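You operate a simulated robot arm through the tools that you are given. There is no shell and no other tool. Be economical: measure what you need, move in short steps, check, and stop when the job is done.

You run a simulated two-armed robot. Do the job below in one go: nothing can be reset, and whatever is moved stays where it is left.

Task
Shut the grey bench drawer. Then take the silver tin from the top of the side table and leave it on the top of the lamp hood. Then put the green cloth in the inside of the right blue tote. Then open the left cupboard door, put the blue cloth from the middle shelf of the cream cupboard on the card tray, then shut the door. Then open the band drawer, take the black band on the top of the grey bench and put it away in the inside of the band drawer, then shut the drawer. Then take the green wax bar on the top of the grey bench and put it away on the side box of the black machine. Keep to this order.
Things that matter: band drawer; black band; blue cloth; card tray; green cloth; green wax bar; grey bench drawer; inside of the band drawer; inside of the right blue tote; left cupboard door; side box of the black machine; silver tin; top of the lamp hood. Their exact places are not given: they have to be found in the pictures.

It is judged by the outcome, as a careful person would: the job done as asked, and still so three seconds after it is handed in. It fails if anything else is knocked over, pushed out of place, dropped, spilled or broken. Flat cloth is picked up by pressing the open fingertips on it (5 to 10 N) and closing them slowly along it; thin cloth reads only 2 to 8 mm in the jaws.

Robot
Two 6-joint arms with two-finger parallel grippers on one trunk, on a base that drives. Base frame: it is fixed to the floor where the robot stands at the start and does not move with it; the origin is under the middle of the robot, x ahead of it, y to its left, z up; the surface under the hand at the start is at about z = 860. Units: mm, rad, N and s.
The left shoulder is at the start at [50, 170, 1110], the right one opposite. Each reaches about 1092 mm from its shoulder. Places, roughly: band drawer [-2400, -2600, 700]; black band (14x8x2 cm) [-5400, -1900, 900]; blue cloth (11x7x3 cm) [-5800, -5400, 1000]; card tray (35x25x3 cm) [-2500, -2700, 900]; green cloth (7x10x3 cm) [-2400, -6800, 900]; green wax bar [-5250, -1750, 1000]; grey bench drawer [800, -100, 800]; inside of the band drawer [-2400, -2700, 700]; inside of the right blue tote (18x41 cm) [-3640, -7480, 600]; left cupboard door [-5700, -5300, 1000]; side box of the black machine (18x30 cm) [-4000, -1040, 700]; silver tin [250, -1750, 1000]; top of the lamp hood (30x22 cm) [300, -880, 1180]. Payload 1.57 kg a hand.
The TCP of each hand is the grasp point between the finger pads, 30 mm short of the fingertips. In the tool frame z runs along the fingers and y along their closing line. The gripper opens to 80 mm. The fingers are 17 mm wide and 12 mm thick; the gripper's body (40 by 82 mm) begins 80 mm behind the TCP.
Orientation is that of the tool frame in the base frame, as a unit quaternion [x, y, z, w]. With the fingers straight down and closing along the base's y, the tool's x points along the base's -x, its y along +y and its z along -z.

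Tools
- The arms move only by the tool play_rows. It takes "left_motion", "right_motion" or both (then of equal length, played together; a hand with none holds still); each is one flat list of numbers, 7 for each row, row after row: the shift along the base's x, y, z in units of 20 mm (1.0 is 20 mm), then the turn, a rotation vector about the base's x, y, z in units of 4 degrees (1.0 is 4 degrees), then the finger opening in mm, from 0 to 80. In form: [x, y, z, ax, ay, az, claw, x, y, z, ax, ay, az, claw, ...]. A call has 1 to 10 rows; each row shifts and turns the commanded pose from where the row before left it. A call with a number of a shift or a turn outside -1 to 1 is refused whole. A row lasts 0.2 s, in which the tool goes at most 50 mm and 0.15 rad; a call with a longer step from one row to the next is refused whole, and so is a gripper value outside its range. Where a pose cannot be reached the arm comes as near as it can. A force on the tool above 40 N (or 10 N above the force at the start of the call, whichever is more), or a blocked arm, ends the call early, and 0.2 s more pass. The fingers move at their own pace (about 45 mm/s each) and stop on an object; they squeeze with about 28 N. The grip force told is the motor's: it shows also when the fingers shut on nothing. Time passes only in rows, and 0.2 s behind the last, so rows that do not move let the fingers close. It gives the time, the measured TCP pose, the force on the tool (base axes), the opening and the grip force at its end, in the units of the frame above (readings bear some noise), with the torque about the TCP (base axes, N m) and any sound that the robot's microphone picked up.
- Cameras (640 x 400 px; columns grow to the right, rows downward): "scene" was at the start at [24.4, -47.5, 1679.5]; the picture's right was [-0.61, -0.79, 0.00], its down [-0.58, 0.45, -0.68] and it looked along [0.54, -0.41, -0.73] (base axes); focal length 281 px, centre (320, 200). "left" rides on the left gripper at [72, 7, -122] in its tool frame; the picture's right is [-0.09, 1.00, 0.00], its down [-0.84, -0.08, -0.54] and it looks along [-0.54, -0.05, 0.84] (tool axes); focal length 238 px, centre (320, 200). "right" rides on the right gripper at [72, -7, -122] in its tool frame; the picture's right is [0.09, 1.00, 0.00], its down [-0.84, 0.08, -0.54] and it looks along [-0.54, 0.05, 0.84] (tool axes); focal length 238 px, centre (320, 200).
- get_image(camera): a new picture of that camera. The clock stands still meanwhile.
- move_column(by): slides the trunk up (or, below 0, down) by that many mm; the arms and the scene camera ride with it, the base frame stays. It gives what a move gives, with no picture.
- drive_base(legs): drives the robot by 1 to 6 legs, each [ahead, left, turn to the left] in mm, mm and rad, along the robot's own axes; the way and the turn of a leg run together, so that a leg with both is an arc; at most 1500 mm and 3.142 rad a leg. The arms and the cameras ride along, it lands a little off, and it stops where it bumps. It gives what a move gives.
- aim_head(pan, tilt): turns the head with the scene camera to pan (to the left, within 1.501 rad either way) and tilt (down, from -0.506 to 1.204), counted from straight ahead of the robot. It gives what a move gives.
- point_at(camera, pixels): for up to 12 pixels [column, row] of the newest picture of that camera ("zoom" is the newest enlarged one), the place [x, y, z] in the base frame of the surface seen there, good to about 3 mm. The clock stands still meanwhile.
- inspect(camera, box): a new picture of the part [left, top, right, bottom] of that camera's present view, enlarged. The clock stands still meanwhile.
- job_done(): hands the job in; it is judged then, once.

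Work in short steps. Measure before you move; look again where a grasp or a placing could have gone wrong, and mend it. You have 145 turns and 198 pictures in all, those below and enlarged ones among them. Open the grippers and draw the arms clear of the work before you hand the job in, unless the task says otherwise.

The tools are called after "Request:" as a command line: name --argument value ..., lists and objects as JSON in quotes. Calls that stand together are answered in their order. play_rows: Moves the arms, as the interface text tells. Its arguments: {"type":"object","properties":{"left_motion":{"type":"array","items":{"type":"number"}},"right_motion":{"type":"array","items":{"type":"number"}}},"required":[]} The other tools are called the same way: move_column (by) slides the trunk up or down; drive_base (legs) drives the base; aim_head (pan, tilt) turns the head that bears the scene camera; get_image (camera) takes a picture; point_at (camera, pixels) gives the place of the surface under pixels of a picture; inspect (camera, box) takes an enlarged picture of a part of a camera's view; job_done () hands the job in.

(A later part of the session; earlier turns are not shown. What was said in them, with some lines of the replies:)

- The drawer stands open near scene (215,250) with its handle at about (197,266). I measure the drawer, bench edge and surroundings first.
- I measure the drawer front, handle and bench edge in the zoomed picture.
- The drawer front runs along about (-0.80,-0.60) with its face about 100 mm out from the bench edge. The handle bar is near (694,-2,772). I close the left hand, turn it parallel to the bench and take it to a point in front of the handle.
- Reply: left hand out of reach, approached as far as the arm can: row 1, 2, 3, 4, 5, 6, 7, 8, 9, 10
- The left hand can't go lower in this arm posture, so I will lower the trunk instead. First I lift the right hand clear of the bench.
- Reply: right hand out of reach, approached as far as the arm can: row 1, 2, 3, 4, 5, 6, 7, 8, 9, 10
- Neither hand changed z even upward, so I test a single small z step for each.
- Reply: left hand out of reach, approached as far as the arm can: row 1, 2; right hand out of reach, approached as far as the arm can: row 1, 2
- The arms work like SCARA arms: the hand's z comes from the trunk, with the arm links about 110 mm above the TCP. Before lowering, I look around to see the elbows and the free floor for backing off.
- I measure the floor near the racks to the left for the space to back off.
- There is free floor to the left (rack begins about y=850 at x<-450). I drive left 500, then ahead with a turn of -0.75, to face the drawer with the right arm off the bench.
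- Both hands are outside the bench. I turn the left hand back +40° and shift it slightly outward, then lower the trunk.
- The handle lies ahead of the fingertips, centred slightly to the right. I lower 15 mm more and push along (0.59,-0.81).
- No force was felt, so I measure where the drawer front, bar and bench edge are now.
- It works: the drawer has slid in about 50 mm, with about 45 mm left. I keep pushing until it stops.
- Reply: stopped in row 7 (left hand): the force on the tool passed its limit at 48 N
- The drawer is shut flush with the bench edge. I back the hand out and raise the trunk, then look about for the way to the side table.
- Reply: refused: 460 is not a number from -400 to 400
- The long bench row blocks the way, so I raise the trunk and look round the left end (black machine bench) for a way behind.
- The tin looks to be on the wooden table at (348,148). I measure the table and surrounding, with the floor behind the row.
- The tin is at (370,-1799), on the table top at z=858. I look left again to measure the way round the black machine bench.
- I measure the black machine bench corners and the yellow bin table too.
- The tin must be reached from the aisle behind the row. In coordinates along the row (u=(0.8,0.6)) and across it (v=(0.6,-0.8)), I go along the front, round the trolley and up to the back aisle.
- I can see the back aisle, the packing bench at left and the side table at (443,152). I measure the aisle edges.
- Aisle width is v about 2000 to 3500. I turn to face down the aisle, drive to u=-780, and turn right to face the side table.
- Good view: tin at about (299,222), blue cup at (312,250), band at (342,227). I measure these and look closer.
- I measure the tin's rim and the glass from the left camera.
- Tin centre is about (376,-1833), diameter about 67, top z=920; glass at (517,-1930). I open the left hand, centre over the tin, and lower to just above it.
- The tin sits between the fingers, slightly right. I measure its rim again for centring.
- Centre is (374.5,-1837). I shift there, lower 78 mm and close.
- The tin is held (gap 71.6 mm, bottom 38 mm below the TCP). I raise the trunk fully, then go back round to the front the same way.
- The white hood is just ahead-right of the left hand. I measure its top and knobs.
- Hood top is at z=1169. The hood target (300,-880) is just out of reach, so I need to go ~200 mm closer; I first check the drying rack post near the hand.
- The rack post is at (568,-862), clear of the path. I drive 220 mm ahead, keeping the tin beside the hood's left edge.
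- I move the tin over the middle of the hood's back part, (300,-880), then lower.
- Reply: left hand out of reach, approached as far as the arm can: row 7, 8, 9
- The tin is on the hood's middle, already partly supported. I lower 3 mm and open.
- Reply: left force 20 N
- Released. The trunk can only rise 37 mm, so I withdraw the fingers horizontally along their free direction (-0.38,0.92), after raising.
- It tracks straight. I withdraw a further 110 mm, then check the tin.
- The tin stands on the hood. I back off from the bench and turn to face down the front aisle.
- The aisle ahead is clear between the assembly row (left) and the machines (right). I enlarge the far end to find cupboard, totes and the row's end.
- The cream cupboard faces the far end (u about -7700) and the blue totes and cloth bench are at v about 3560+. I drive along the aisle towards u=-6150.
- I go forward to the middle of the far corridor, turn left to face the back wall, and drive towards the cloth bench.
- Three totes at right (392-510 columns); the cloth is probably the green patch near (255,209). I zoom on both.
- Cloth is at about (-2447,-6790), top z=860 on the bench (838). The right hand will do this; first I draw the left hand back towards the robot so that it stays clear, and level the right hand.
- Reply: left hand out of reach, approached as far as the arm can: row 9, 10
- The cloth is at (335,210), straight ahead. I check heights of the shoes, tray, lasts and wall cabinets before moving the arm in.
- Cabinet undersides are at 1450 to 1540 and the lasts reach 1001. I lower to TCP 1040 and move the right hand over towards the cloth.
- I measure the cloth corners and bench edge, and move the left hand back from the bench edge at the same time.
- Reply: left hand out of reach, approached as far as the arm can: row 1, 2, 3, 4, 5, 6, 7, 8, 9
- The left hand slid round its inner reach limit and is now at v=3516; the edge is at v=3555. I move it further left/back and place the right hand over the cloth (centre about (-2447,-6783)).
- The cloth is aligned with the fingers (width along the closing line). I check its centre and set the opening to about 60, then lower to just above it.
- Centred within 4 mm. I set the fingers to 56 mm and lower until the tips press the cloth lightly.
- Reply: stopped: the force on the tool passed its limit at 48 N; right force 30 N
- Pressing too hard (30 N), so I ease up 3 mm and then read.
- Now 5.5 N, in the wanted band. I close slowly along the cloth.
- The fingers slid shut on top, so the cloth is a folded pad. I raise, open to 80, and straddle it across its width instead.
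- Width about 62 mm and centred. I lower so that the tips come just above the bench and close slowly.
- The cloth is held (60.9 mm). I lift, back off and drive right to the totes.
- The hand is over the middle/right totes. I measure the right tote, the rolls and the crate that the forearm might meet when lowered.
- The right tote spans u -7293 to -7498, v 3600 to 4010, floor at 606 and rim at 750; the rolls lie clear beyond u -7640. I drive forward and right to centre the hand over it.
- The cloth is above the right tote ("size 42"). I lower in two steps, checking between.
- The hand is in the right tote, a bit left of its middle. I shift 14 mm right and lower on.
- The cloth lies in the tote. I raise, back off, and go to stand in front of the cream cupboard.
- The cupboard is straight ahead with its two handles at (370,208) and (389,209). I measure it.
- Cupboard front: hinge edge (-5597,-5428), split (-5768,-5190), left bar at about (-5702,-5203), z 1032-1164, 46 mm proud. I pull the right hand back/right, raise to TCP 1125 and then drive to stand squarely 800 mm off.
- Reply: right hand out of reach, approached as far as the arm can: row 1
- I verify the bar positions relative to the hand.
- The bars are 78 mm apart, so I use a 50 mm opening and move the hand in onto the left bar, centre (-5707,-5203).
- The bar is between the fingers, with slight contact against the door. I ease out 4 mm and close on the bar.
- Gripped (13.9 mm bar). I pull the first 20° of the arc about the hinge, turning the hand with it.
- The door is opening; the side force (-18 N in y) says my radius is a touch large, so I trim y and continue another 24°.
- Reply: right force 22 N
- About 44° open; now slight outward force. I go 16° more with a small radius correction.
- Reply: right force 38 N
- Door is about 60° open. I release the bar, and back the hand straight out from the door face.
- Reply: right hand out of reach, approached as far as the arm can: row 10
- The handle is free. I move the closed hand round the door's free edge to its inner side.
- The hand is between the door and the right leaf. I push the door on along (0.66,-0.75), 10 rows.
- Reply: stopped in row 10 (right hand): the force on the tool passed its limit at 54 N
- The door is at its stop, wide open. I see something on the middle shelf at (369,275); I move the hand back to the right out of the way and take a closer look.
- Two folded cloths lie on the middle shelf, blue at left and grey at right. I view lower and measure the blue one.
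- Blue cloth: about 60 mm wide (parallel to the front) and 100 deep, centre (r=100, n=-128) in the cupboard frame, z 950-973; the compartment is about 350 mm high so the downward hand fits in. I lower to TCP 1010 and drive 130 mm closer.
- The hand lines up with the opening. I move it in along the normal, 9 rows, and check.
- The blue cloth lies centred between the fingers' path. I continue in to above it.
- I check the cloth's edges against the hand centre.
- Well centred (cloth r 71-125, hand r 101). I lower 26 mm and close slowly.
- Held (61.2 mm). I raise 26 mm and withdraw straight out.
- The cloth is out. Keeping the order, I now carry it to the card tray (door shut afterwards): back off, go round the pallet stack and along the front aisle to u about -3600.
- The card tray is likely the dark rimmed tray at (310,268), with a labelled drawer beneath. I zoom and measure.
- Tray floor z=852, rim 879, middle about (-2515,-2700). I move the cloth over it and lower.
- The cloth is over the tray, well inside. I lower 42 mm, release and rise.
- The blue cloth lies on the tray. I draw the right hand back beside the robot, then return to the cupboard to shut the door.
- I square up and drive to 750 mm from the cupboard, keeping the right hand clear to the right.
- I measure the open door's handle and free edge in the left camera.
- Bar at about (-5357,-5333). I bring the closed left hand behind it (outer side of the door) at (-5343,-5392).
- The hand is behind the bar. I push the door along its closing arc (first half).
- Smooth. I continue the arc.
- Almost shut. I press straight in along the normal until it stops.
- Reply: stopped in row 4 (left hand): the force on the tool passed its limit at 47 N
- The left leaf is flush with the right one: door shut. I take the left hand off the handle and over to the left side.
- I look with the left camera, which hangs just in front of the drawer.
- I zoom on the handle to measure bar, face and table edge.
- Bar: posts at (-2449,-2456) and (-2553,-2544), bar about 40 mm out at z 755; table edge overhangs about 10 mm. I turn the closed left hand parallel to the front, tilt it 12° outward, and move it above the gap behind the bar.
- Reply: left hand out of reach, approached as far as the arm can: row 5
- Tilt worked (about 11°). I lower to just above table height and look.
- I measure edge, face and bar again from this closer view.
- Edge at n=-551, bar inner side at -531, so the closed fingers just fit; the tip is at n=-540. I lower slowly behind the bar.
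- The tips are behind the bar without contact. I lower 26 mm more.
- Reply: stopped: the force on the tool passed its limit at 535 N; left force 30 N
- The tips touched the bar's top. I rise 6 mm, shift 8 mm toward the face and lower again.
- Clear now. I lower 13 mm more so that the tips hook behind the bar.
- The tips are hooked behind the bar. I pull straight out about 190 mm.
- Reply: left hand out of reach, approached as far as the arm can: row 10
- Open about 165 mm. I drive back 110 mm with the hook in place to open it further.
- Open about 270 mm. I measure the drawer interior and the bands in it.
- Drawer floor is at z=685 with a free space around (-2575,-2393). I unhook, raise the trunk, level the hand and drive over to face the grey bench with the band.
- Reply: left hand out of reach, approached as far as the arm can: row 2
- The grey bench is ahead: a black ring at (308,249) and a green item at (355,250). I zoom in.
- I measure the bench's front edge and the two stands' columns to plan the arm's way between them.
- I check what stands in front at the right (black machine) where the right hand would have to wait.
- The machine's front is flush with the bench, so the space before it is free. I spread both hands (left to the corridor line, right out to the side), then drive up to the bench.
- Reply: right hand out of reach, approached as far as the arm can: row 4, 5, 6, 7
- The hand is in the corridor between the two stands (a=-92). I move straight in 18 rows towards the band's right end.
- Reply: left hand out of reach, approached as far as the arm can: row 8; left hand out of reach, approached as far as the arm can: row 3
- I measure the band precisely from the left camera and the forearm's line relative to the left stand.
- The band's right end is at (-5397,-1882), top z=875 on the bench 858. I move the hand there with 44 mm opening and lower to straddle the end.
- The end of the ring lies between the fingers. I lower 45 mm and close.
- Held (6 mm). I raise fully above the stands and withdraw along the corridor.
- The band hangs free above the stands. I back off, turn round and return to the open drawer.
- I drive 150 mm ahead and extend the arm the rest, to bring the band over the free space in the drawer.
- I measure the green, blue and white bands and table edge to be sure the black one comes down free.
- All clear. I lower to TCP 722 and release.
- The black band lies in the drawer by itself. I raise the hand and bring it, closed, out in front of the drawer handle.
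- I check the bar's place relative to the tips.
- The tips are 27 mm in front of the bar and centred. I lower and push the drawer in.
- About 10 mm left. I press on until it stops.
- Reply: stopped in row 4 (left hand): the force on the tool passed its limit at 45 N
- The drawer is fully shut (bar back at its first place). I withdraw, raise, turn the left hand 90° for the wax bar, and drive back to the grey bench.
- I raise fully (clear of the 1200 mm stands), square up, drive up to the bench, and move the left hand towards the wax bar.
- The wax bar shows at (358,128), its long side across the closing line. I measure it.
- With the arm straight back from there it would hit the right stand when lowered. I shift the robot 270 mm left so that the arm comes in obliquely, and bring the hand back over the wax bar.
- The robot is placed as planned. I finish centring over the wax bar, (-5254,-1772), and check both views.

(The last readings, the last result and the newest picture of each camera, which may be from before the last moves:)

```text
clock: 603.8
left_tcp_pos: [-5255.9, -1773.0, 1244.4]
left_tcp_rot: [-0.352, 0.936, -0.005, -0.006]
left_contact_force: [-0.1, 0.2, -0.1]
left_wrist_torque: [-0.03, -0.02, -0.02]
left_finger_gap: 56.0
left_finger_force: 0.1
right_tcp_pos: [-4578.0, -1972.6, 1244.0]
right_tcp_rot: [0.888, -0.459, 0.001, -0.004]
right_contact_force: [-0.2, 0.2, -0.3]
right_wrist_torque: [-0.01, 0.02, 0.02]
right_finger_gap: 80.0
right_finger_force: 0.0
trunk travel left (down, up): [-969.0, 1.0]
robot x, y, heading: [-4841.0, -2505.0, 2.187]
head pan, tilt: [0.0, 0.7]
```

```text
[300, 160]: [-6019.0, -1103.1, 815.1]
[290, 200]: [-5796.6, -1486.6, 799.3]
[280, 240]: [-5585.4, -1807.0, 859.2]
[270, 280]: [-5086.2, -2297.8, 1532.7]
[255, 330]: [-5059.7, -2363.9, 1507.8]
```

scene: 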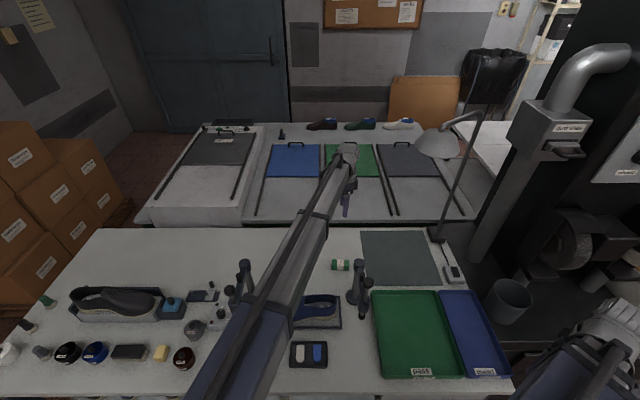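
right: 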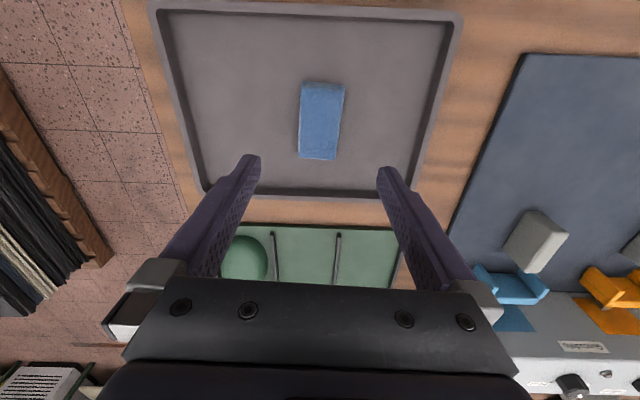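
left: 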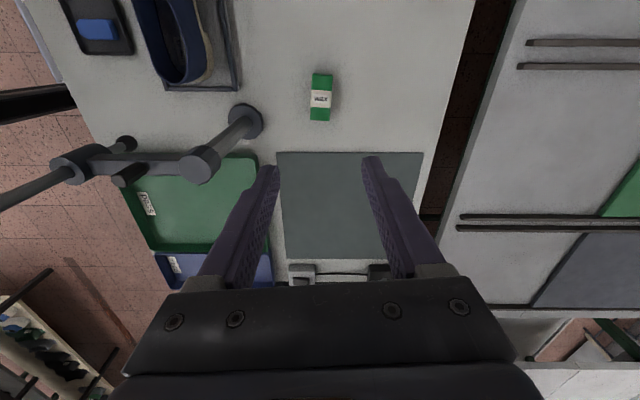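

The arm line passes the right stand's column with about 109 mm from centre to centre. I lower to TCP 944 and check.

Request:
move_column --by -300

Request:
get_image --camera "left"

Request:
get_image --camera "scene"

Request:
point_at --camera "left" --pixels '[[310, 105], [340, 105], [308, 165], [338, 165], [323, 135]]'

```text
clock: 606.8
left_tcp_pos: [-5257.3, -1774.0, 943.7]
left_tcp_rot: [-0.352, 0.936, -0.005, -0.008]
left_contact_force: [0.0, -0.5, -0.4]
left_wrist_torque: [0.0, -0.01, 0.0]
left_finger_gap: 55.9
left_finger_force: 0.1
right_tcp_pos: [-4577.3, -1972.7, 944.1]
right_tcp_rot: [0.888, -0.459, 0.001, -0.005]
right_contact_force: [-0.2, -0.2, -0.5]
right_wrist_torque: [0.0, 0.03, -0.02]
right_finger_gap: 79.9
right_finger_force: 0.0
trunk travel left (down, up): [-669.0, 301.0]
robot x, y, heading: [-4837.0, -2510.3, 2.19]
head pan, tilt: [0.0, 0.7]
```

```text
59 pictures are left
```

left: 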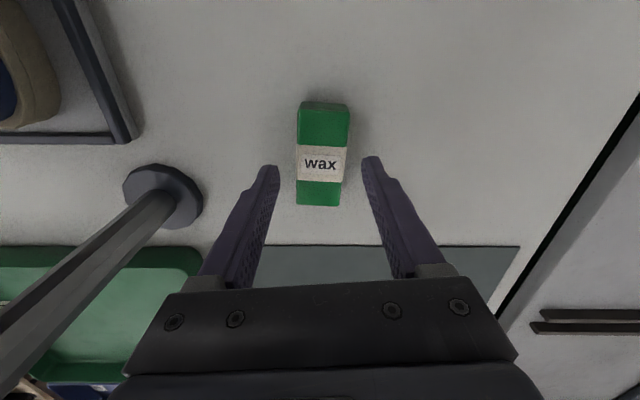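

```text
58 pictures are left
```

scene: 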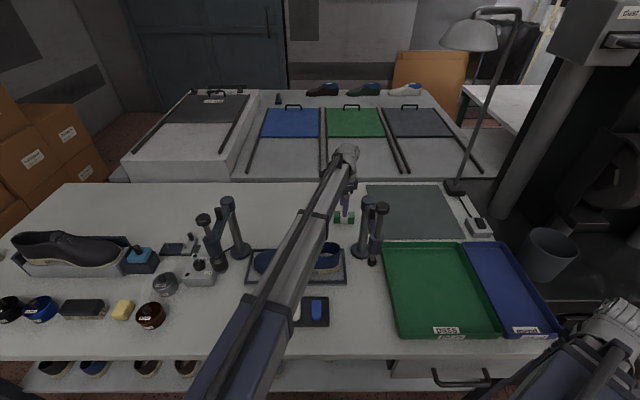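

```text
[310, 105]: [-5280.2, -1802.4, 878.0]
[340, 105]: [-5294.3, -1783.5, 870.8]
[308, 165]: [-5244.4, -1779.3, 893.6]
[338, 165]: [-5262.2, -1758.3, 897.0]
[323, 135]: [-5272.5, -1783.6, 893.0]
```

The bar is centred between the fingers. I lower 52 mm and close.

Request:
move_column --by -52

Request:
play_rows --left_motion '[0, 0, 0, 0, 0, 0, 46, 0, 0, 0, 0, 0, 0, 38, 0, 0, 0, 0, 0, 0, 30, 0, 0, 0, 0, 0, 0, 20, 0, 0, 0, 0, 0, 0, 20]'

Request:
move_column --by 350

Request:
get_image --camera "left"

```text
clock: 607.7
left_tcp_pos: [-5255.0, -1774.3, 891.6]
left_tcp_rot: [-0.352, 0.936, -0.004, -0.007]
left_contact_force: [0.8, -0.3, -0.3]
left_wrist_torque: [-0.01, 0.02, 0.0]
left_finger_gap: 55.9
left_finger_force: 0.1
right_tcp_pos: [-4577.2, -1973.2, 891.3]
right_tcp_rot: [0.888, -0.459, 0.001, -0.005]
right_contact_force: [-0.1, -0.3, -0.5]
right_wrist_torque: [0.01, 0.01, 0.03]
right_finger_gap: 80.0
right_finger_force: 0.0
trunk travel left (down, up): [-617.0, 353.0]
robot x, y, heading: [-4838.5, -2507.0, 2.193]
head pan, tilt: [0.0, 0.7]
```

```text
clock: 608.9
left_tcp_pos: [-5256.4, -1773.4, 890.6]
left_tcp_rot: [-0.351, 0.936, -0.005, -0.007]
left_contact_force: [1.1, -0.4, 1.1]
left_wrist_torque: [0.03, 0.0, -0.01]
left_finger_gap: 37.1
left_finger_force: 28.2
right_tcp_pos: [-4577.5, -1973.9, 891.1]
right_tcp_rot: [0.888, -0.459, 0.001, -0.004]
right_contact_force: [0.6, -0.1, 0.2]
right_wrist_torque: [0.02, -0.02, 0.03]
right_finger_gap: 80.0
right_finger_force: 0.2
trunk travel left (down, up): [-617.0, 353.0]
robot x, y, heading: [-4842.2, -2504.1, 2.193]
head pan, tilt: [0.0, 0.7]
```

```text
clock: 612.4
left_tcp_pos: [-5256.1, -1772.7, 1241.7]
left_tcp_rot: [-0.352, 0.936, -0.004, -0.007]
left_contact_force: [0.6, -0.3, -1.2]
left_wrist_torque: [0.01, -0.01, -0.01]
left_finger_gap: 37.4
left_finger_force: 27.7
right_tcp_pos: [-4576.8, -1972.7, 1242.0]
right_tcp_rot: [0.888, -0.46, 0.002, -0.004]
right_contact_force: [0.4, 0.1, -0.7]
right_wrist_torque: [0.03, 0.01, 0.01]
right_finger_gap: 79.9
right_finger_force: 0.0
trunk travel left (down, up): [-967.0, 3.0]
robot x, y, heading: [-4840.0, -2511.3, 2.196]
head pan, tilt: [0.0, 0.7]
```

```text
57 pictures are left
```

left: 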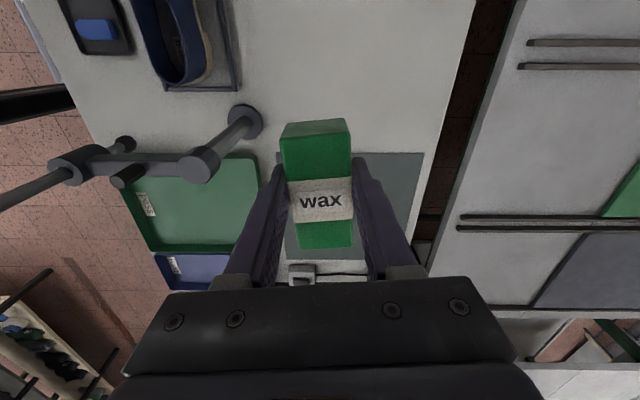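

The wax bar is held (37 mm). I shift left into the corridor, back off, and drive right to view the black machine's side.

Request:
play_rows --left_motion '[-0.73, -0.53, 0, 0, 0, 0, 20, -0.73, -0.53, 0, 0, 0, 0, 20, -0.73, -0.53, 0, 0, 0, 0, 20, -0.73, -0.53, 0, 0, 0, 0, 20, -0.73, -0.53, 0, 0, 0, 0, 20]'

Request:
drive_base --legs '[[-600, 0, 0], [0, -1300, 0]]'

Request:
aim_head --pan -0.3 --tilt 0.6

Request:
get_image --camera "scene"

```text
clock: 613.6
left_tcp_pos: [-5329.8, -1827.7, 1241.9]
left_tcp_rot: [-0.351, 0.936, -0.005, -0.006]
left_contact_force: [0.7, 0.6, -1.2]
left_wrist_torque: [-0.03, 0.01, -0.01]
left_finger_gap: 37.3
left_finger_force: 27.4
right_tcp_pos: [-4577.2, -1973.1, 1241.2]
right_tcp_rot: [0.888, -0.459, 0.001, -0.005]
right_contact_force: [1.0, -0.4, -0.1]
right_wrist_torque: [0.02, 0.01, -0.01]
right_finger_gap: 80.0
right_finger_force: 0.1
trunk travel left (down, up): [-967.0, 3.0]
robot x, y, heading: [-4838.5, -2507.6, 2.189]
head pan, tilt: [0.0, 0.7]
```

```text
clock: 623.0
left_tcp_pos: [-3976.7, -1567.0, 1241.9]
left_tcp_rot: [-0.367, 0.93, -0.005, -0.006]
left_contact_force: [0.2, 0.5, -2.1]
left_wrist_torque: [0.0, 0.01, 0.01]
left_finger_gap: 37.4
left_finger_force: 27.8
right_tcp_pos: [-3220.7, -1687.3, 1240.7]
right_tcp_rot: [0.896, -0.445, 0.001, -0.004]
right_contact_force: [-0.4, 0.7, 0.6]
right_wrist_torque: [0.0, 0.0, 0.02]
right_finger_gap: 80.1
right_finger_force: 0.1
trunk travel left (down, up): [-967.0, 3.0]
robot x, y, heading: [-3467.1, -2230.3, 2.228]
head pan, tilt: [0.0, 0.7]
```

```text
clock: 623.8
left_tcp_pos: [-3977.2, -1567.1, 1241.7]
left_tcp_rot: [-0.368, 0.93, -0.004, -0.006]
left_contact_force: [-0.1, -0.4, -1.0]
left_wrist_torque: [0.02, 0.03, 0.0]
left_finger_gap: 37.2
left_finger_force: 27.8
right_tcp_pos: [-3222.2, -1687.6, 1240.7]
right_tcp_rot: [0.896, -0.445, 0.0, -0.005]
right_contact_force: [0.1, 0.4, 0.0]
right_wrist_torque: [0.01, 0.0, 0.01]
right_finger_gap: 79.8
right_finger_force: 0.1
trunk travel left (down, up): [-967.0, 3.0]
robot x, y, heading: [-3468.7, -2227.6, 2.224]
head pan, tilt: [-0.3, 0.6]
```

```text
56 pictures are left
```

scene: 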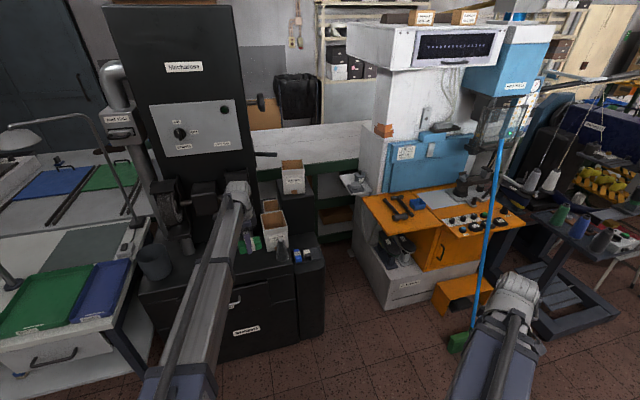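

To the right of the machine there's a black box with small bars on it near (305,255). I zoom there.

Request:
inspect --camera "scene" --box '[230, 150, 390, 350]'

Request:
inspect --camera "scene" --box '[240, 200, 368, 280]'

Request:
point_at --camera "zoom" --pixels '[[285, 275], [320, 260], [300, 315], [360, 290], [370, 240], [355, 310], [300, 340], [340, 230], [385, 320], [200, 160], [120, 100]]'

```text
2.00 times, centred on (310, 250) of scene
```

zoom: 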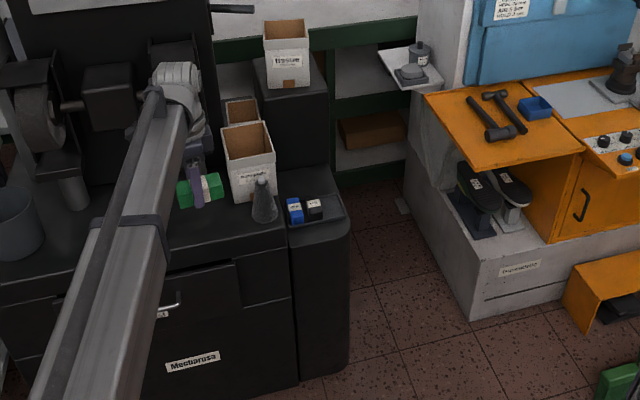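

```text
5.00 times, centred on (304, 240) of scene
```

zoom: 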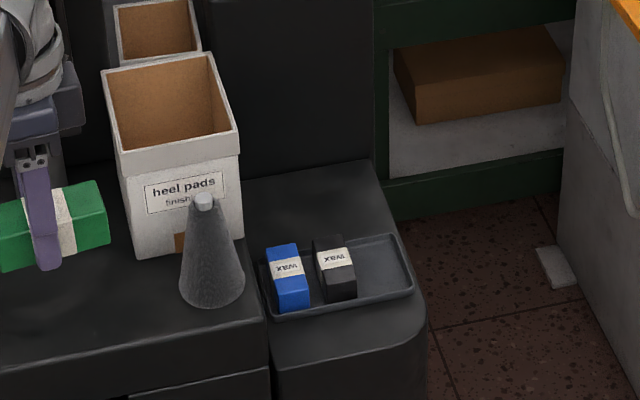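

```text
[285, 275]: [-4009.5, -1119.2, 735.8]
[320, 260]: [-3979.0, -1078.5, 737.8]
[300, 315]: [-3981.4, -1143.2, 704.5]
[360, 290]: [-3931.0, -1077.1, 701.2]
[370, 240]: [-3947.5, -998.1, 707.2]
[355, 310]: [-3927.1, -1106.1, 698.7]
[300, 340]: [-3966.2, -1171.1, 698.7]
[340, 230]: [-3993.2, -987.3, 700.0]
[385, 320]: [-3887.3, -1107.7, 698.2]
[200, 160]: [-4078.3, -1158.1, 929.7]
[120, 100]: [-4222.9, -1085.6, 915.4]
```

The side box top (z=700) carries a small tray with two wax bars; there is free top behind it. I measure that area and the surrounding obstacles.

Request:
point_at --camera "zoom" --pixels '[[300, 200], [320, 172], [360, 170], [260, 190], [390, 240], [205, 200], [215, 295], [240, 240], [380, 180], [330, 215]]'

Request:
point_at --camera "scene" --pixels '[[458, 345], [475, 340], [390, 308], [385, 290], [365, 205], [440, 310], [520, 222], [352, 250], [430, 360], [360, 180], [300, 340], [325, 330]]'

```text
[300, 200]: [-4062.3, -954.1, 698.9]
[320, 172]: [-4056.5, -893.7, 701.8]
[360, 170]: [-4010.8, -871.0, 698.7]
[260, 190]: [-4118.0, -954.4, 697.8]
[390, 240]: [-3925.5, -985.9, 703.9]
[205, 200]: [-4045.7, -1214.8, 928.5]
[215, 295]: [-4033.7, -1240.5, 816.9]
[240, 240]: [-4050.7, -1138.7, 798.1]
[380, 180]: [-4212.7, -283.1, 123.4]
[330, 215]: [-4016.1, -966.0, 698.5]
```

```text
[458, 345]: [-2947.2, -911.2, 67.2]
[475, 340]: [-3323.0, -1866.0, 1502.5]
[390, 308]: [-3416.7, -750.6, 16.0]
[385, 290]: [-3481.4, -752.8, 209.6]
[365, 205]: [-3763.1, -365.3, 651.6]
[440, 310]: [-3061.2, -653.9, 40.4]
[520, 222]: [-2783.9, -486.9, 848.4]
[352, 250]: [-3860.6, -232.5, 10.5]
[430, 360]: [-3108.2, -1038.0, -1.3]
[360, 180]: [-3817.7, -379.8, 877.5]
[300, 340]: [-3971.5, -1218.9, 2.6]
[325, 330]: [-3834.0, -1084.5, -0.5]
```

The top behind the tray is free (a 1440-1600, d 360-500). I drive right and forward with the hand high, then check before lowering.

Request:
drive_base --legs '[[0, -347, -0.025], [400, 0, 0]]'

Request:
aim_head --pan 0 --tilt 0.8

Request:
get_image --camera "scene"

Request:
get_image --camera "left"

```text
clock: 628.1
left_tcp_pos: [-3930.3, -1021.2, 1241.6]
left_tcp_rot: [-0.361, 0.933, -0.004, -0.006]
left_contact_force: [0.5, -1.0, -1.6]
left_wrist_torque: [-0.02, 0.01, -0.03]
left_finger_gap: 37.3
left_finger_force: 28.0
right_tcp_pos: [-3176.1, -1153.7, 1241.6]
right_tcp_rot: [0.892, -0.452, 0.001, -0.005]
right_contact_force: [-0.4, 0.6, 0.3]
right_wrist_torque: [-0.04, -0.03, 0.0]
right_finger_gap: 79.9
right_finger_force: 0.1
trunk travel left (down, up): [-967.0, 3.0]
robot x, y, heading: [-3428.5, -1692.4, 2.212]
head pan, tilt: [-0.3, 0.6]
```

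```text
clock: 629.0
left_tcp_pos: [-3930.2, -1022.6, 1241.6]
left_tcp_rot: [-0.361, 0.933, -0.005, -0.007]
left_contact_force: [0.1, -0.1, -0.8]
left_wrist_torque: [0.01, 0.03, 0.01]
left_finger_gap: 37.3
left_finger_force: 27.9
right_tcp_pos: [-3176.1, -1155.2, 1242.1]
right_tcp_rot: [0.892, -0.452, 0.0, -0.005]
right_contact_force: [0.2, 0.6, 0.1]
right_wrist_torque: [-0.01, 0.0, 0.04]
right_finger_gap: 80.1
right_finger_force: 0.1
trunk travel left (down, up): [-967.0, 3.0]
robot x, y, heading: [-3430.9, -1692.6, 2.209]
head pan, tilt: [0.0, 0.799]
```

```text
53 pictures are left
```

scene: 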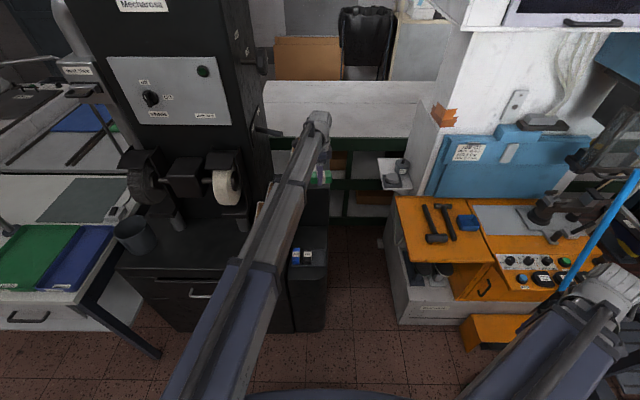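

```text
52 pictures are left
```

left: 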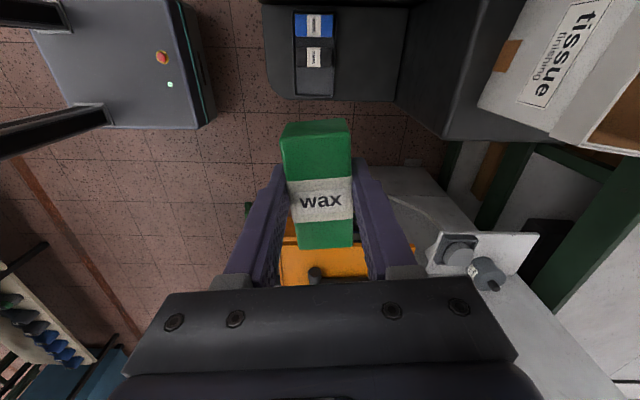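

The free top is ahead-left. The blue broom handle is near the right hand, so I measure it before moving closer.

Request:
point_at --camera "scene" --pixels '[[628, 185], [605, 225], [585, 262], [572, 283], [605, 290], [560, 340], [530, 350], [495, 330]]'

Request:
get_image --camera "right"

```text
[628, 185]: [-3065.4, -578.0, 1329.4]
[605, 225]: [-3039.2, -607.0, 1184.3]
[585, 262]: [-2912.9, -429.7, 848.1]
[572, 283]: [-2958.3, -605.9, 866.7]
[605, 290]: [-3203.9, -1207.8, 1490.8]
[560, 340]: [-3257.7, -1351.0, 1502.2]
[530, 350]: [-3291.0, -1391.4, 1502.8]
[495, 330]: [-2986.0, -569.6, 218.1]
```

```text
51 pictures are left
```

right: 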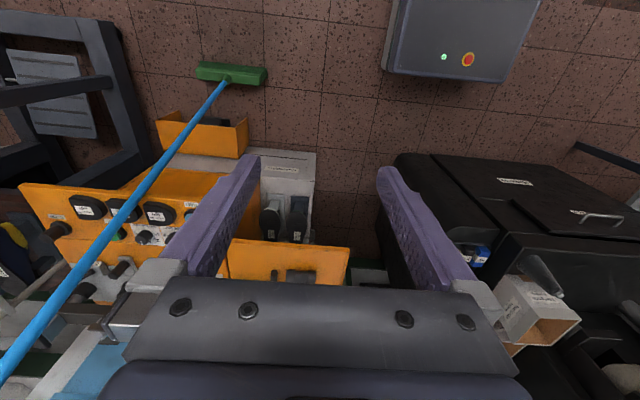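

The broom is well clear. I drive 95 mm ahead and shift the hand 43 mm left.

Request:
drive_base --legs '[[95, 0, 0]]'

Request:
play_rows --left_motion '[-0.87, -0.63, 0, 0, 0, 0, 20, -0.87, -0.63, 0, 0, 0, 0, 20]'

Request:
get_image --camera "left"

Request:
get_image --camera "scene"

```text
clock: 630.1
left_tcp_pos: [-3985.9, -944.5, 1239.8]
left_tcp_rot: [-0.36, 0.933, -0.005, -0.007]
left_contact_force: [0.6, 0.1, -1.0]
left_wrist_torque: [0.0, 0.01, -0.01]
left_finger_gap: 37.4
left_finger_force: 27.8
right_tcp_pos: [-3231.8, -1077.8, 1240.0]
right_tcp_rot: [0.892, -0.453, 0.001, -0.005]
right_contact_force: [0.5, -0.1, -0.4]
right_wrist_torque: [-0.03, -0.01, 0.0]
right_finger_gap: 80.0
right_finger_force: 0.1
trunk travel left (down, up): [-967.0, 3.0]
robot x, y, heading: [-3487.7, -1617.3, 2.208]
head pan, tilt: [0.0, 0.799]
```

```text
clock: 630.7
left_tcp_pos: [-4022.0, -968.7, 1241.0]
left_tcp_rot: [-0.36, 0.933, -0.005, -0.007]
left_contact_force: [0.0, -0.9, -0.9]
left_wrist_torque: [0.01, 0.04, -0.01]
left_finger_gap: 37.4
left_finger_force: 28.2
right_tcp_pos: [-3231.1, -1079.0, 1241.2]
right_tcp_rot: [0.892, -0.453, 0.002, -0.005]
right_contact_force: [-0.1, 0.3, -0.6]
right_wrist_torque: [-0.02, 0.0, -0.04]
right_finger_gap: 79.8
right_finger_force: 0.1
trunk travel left (down, up): [-967.0, 3.0]
robot x, y, heading: [-3484.2, -1617.9, 2.208]
head pan, tilt: [0.0, 0.799]
```

```text
50 pictures are left
```

left: 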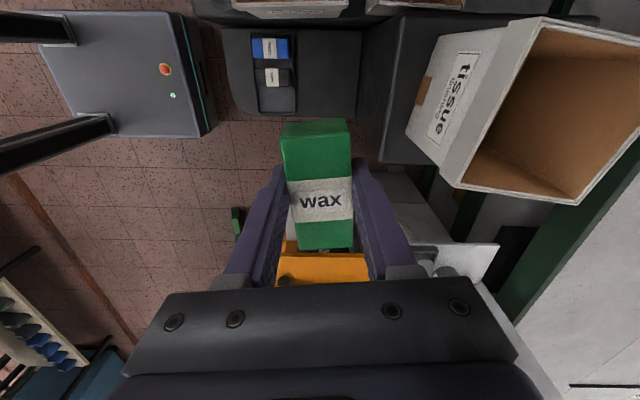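

```text
49 pictures are left
```

scene: 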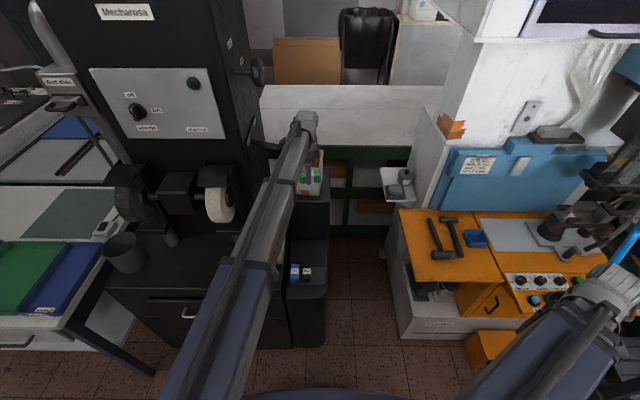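

I measure the box's free area against the TCP and the forearm's line past cone and heel-pad box.

Request:
point_at --camera "left" --pixels '[[330, 40], [330, 105], [358, 60], [300, 60], [365, 100], [355, 110], [430, 60], [415, 130], [290, 8], [230, 60]]'

Request:
point_at --camera "scene" --pixels '[[290, 170], [272, 210], [255, 250], [235, 300]]'

```text
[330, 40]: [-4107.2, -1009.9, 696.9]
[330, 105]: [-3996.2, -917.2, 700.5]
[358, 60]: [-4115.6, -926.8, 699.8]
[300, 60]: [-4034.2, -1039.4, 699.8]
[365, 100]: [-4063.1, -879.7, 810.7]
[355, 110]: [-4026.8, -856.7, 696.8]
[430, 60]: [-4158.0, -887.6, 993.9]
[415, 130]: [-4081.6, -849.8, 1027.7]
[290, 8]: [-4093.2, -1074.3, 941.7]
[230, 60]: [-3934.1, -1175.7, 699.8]
```

```text
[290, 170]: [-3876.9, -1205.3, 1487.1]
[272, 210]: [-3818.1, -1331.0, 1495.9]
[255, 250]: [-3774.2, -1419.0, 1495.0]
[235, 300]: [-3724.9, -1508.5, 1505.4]
```

All clear: tray ends at d=370, the tall box starts at 512, TCP at 420. I lower 400 mm and look.

Request:
move_column --by -400

Request:
get_image --camera "left"

Request:
get_image --camera "scene"

```text
clock: 634.5
left_tcp_pos: [-4022.0, -969.8, 842.9]
left_tcp_rot: [-0.36, 0.933, -0.004, -0.007]
left_contact_force: [0.6, 0.6, -0.5]
left_wrist_torque: [0.02, -0.02, 0.01]
left_finger_gap: 37.3
left_finger_force: 28.4
right_tcp_pos: [-3232.6, -1079.9, 840.8]
right_tcp_rot: [0.892, -0.452, 0.0, -0.004]
right_contact_force: [-0.1, -0.1, 0.4]
right_wrist_torque: [0.0, 0.05, 0.01]
right_finger_gap: 79.8
right_finger_force: 0.0
trunk travel left (down, up): [-567.0, 403.0]
robot x, y, heading: [-3481.9, -1618.3, 2.21]
head pan, tilt: [0.0, 0.799]
```

```text
48 pictures are left
```

left: 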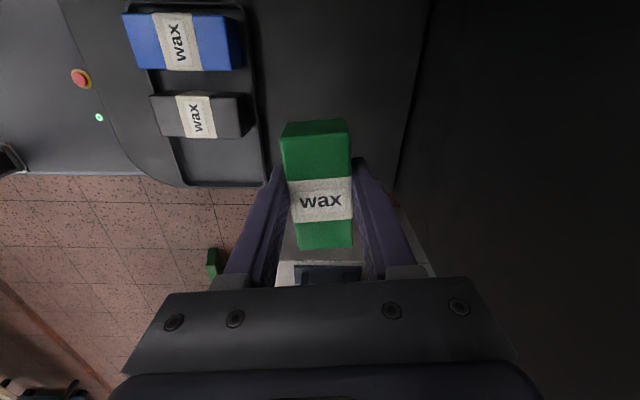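

```text
47 pictures are left
```

scene: 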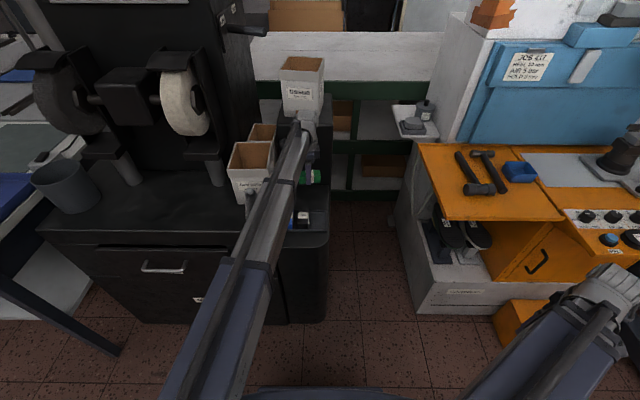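

Good alignment. I lower 104 mm to just above the surface.

Request:
move_column --by -104

Request:
move_column --by -3

```text
clock: 635.9
left_tcp_pos: [-4020.6, -969.7, 737.1]
left_tcp_rot: [-0.36, 0.933, -0.005, -0.006]
left_contact_force: [0.1, -0.1, -1.5]
left_wrist_torque: [0.0, -0.03, 0.02]
left_finger_gap: 37.1
left_finger_force: 28.1
right_tcp_pos: [-3232.3, -1079.1, 736.9]
right_tcp_rot: [0.891, -0.453, 0.001, -0.005]
right_contact_force: [0.6, 0.8, 0.6]
right_wrist_torque: [0.01, 0.01, 0.0]
right_finger_gap: 79.8
right_finger_force: 0.1
trunk travel left (down, up): [-463.0, 507.0]
robot x, y, heading: [-3485.8, -1620.6, 2.209]
head pan, tilt: [0.0, 0.799]
```

```text
clock: 636.4
left_tcp_pos: [-4021.7, -967.6, 733.8]
left_tcp_rot: [-0.36, 0.933, -0.005, -0.006]
left_contact_force: [0.2, 0.3, -0.9]
left_wrist_torque: [-0.01, -0.01, 0.0]
left_finger_gap: 37.3
left_finger_force: 27.7
right_tcp_pos: [-3231.5, -1079.4, 734.5]
right_tcp_rot: [0.892, -0.452, 0.001, -0.005]
right_contact_force: [-0.4, 0.4, -0.2]
right_wrist_torque: [-0.01, 0.02, -0.01]
right_finger_gap: 79.9
right_finger_force: 0.0
trunk travel left (down, up): [-460.0, 510.0]
robot x, y, heading: [-3491.1, -1620.1, 2.207]
head pan, tilt: [0.0, 0.799]
```

No contact yet; I lower a few mm more until it touches, then release.

Request:
move_column --by -2

Request:
play_rows --left_motion '[0, 0, 0, 0, 0, 0, 44, 0, 0, 0, 0, 0, 0, 52, 0, 0, 0, 0, 0, 0, 56, 0, 0, 0, 0, 0, 0, 56]'

Request:
get_image --camera "left"

```text
clock: 636.9
left_tcp_pos: [-4020.3, -968.5, 733.2]
left_tcp_rot: [-0.36, 0.933, -0.004, -0.006]
left_contact_force: [-0.1, 0.0, -0.9]
left_wrist_torque: [-0.01, -0.03, 0.01]
left_finger_gap: 36.9
left_finger_force: 27.6
right_tcp_pos: [-3232.4, -1078.5, 732.1]
right_tcp_rot: [0.892, -0.452, 0.001, -0.004]
right_contact_force: [0.2, -0.6, -0.3]
right_wrist_torque: [0.0, 0.0, 0.03]
right_finger_gap: 80.1
right_finger_force: 0.1
trunk travel left (down, up): [-458.0, 512.0]
robot x, y, heading: [-3487.1, -1620.7, 2.203]
head pan, tilt: [0.0, 0.799]
```

```text
clock: 637.9
left_tcp_pos: [-4021.4, -968.7, 731.5]
left_tcp_rot: [-0.36, 0.933, -0.004, -0.007]
left_contact_force: [0.5, -0.3, -0.4]
left_wrist_torque: [0.01, 0.01, 0.0]
left_finger_gap: 56.0
left_finger_force: 0.0
right_tcp_pos: [-3232.2, -1079.1, 732.5]
right_tcp_rot: [0.892, -0.452, 0.0, -0.005]
right_contact_force: [-0.2, 0.3, 0.4]
right_wrist_torque: [0.01, 0.01, 0.02]
right_finger_gap: 79.8
right_finger_force: 0.0
trunk travel left (down, up): [-458.0, 512.0]
robot x, y, heading: [-3486.4, -1615.2, 2.205]
head pan, tilt: [0.0, 0.799]
```

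```text
46 pictures are left
```

left: 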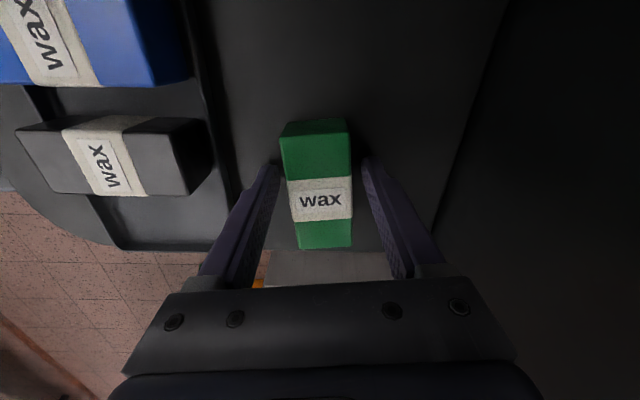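

Released. I raise straight up and check how the bar lies relative to the box edge.

Request:
move_column --by 300

Request:
inspect --camera "left" --box '[200, 0, 440, 150]'

Request:
get_image --camera "left"

```text
clock: 640.9
left_tcp_pos: [-4020.9, -970.9, 1033.5]
left_tcp_rot: [-0.36, 0.933, -0.004, -0.006]
left_contact_force: [0.8, -1.1, -0.8]
left_wrist_torque: [0.04, 0.0, 0.0]
left_finger_gap: 56.0
left_finger_force: 0.0
right_tcp_pos: [-3231.1, -1079.5, 1032.5]
right_tcp_rot: [0.892, -0.453, 0.001, -0.005]
right_contact_force: [-0.8, 0.5, -0.4]
right_wrist_torque: [-0.01, 0.02, 0.03]
right_finger_gap: 79.8
right_finger_force: 0.0
trunk travel left (down, up): [-758.0, 212.0]
robot x, y, heading: [-3482.9, -1618.4, 2.205]
head pan, tilt: [0.0, 0.799]
```

```text
2.67 times, centred on (320, 75) of left
```

zoom: 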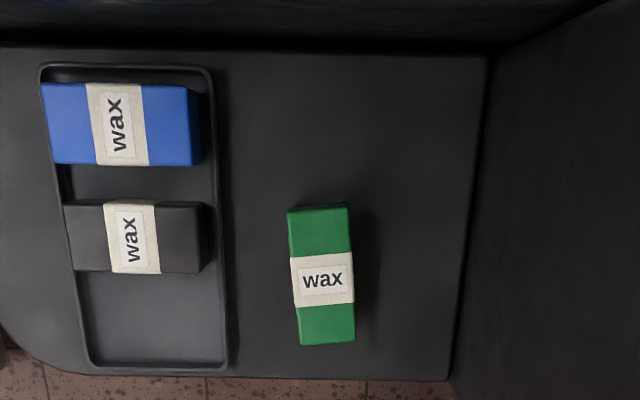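

```text
44 pictures are left
```

left: 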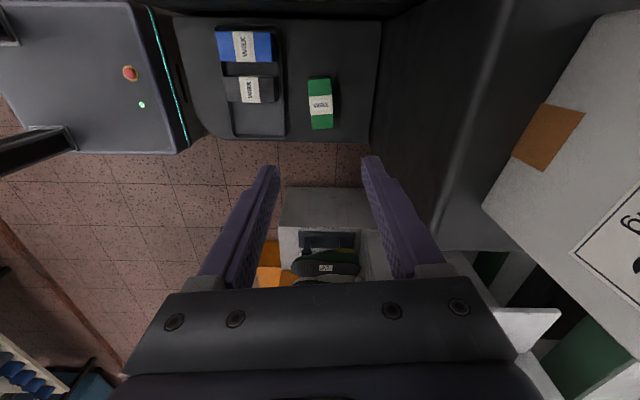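

The green bar lies fully on the side box top. I raise further and back the robot away to leave the arms clear.

Request:
move_column --by 150

Request:
drive_base --legs '[[-500, 0, 0]]'

Request:
aim_head --pan 0.1 --tilt 0.7

Request:
get_image --camera "scene"

```text
clock: 642.7
left_tcp_pos: [-4020.8, -968.6, 1181.7]
left_tcp_rot: [-0.36, 0.933, -0.004, -0.007]
left_contact_force: [-0.2, 0.0, -0.2]
left_wrist_torque: [0.01, 0.0, 0.0]
left_finger_gap: 55.9
left_finger_force: 0.0
right_tcp_pos: [-3232.0, -1079.6, 1182.4]
right_tcp_rot: [0.892, -0.452, 0.0, -0.005]
right_contact_force: [-0.3, -0.1, 0.6]
right_wrist_torque: [0.02, 0.02, -0.02]
right_finger_gap: 80.1
right_finger_force: 0.0
trunk travel left (down, up): [-908.0, 62.0]
robot x, y, heading: [-3478.9, -1620.6, 2.211]
head pan, tilt: [0.0, 0.799]
```

```text
clock: 645.6
left_tcp_pos: [-3723.8, -1378.0, 1182.8]
left_tcp_rot: [-0.364, 0.932, -0.005, -0.007]
left_contact_force: [0.3, -0.7, 0.4]
left_wrist_torque: [0.0, -0.02, 0.0]
left_finger_gap: 56.1
left_finger_force: 0.0
right_tcp_pos: [-2933.2, -1482.5, 1181.9]
right_tcp_rot: [0.893, -0.449, 0.0, -0.005]
right_contact_force: [-0.2, 0.4, 0.0]
right_wrist_torque: [-0.01, -0.02, -0.02]
right_finger_gap: 80.3
right_finger_force: 0.0
trunk travel left (down, up): [-908.0, 62.0]
robot x, y, heading: [-3184.4, -2023.6, 2.216]
head pan, tilt: [0.0, 0.799]
```

```text
clock: 646.3
left_tcp_pos: [-3723.5, -1378.3, 1181.7]
left_tcp_rot: [-0.363, 0.932, -0.005, -0.007]
left_contact_force: [-0.9, -0.2, 0.1]
left_wrist_torque: [0.03, -0.01, 0.0]
left_finger_gap: 56.0
left_finger_force: 0.1
right_tcp_pos: [-2932.2, -1482.0, 1181.7]
right_tcp_rot: [0.894, -0.448, 0.002, -0.004]
right_contact_force: [0.2, -1.3, 0.5]
right_wrist_torque: [0.0, 0.0, -0.01]
right_finger_gap: 79.9
right_finger_force: 0.1
trunk travel left (down, up): [-908.0, 62.0]
robot x, y, heading: [-3183.5, -2024.1, 2.215]
head pan, tilt: [0.099, 0.7]
```

```text
43 pictures are left
```

scene: 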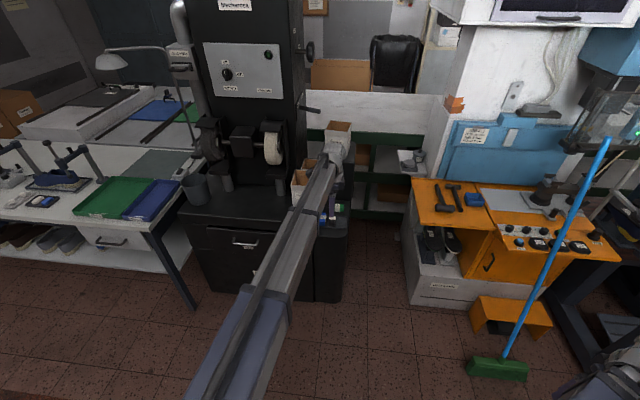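

Everything is in place, both grippers are open and the arms are clear; I hand the job in.

Request:
job_done

```text
The job is handed in.
```

I did all six parts of the job in the order you gave, and handed it in with both grippers open and the arms clear.

- **Grey bench drawer:** shut flush with the bench edge.
- **Silver tin:** standing on the lamp hood.
- **Green cloth:** lying in the right blue tote ("size 42").
- **Blue cloth:** lying on the card tray. The left cupboard door was shut after that and sits flush with the right one.
- **Black band:** lying by itself in the band drawer, which is shut again.
- **Green wax bar:** on the top of the side box, just behind the small tray that holds the blue and black bars.

While I was opening the band drawer, my fingertips came down on top of its handle and the force briefly reached 535 N before the move stopped. The drawer still opened and closed fully afterwards, and I saw no damage.
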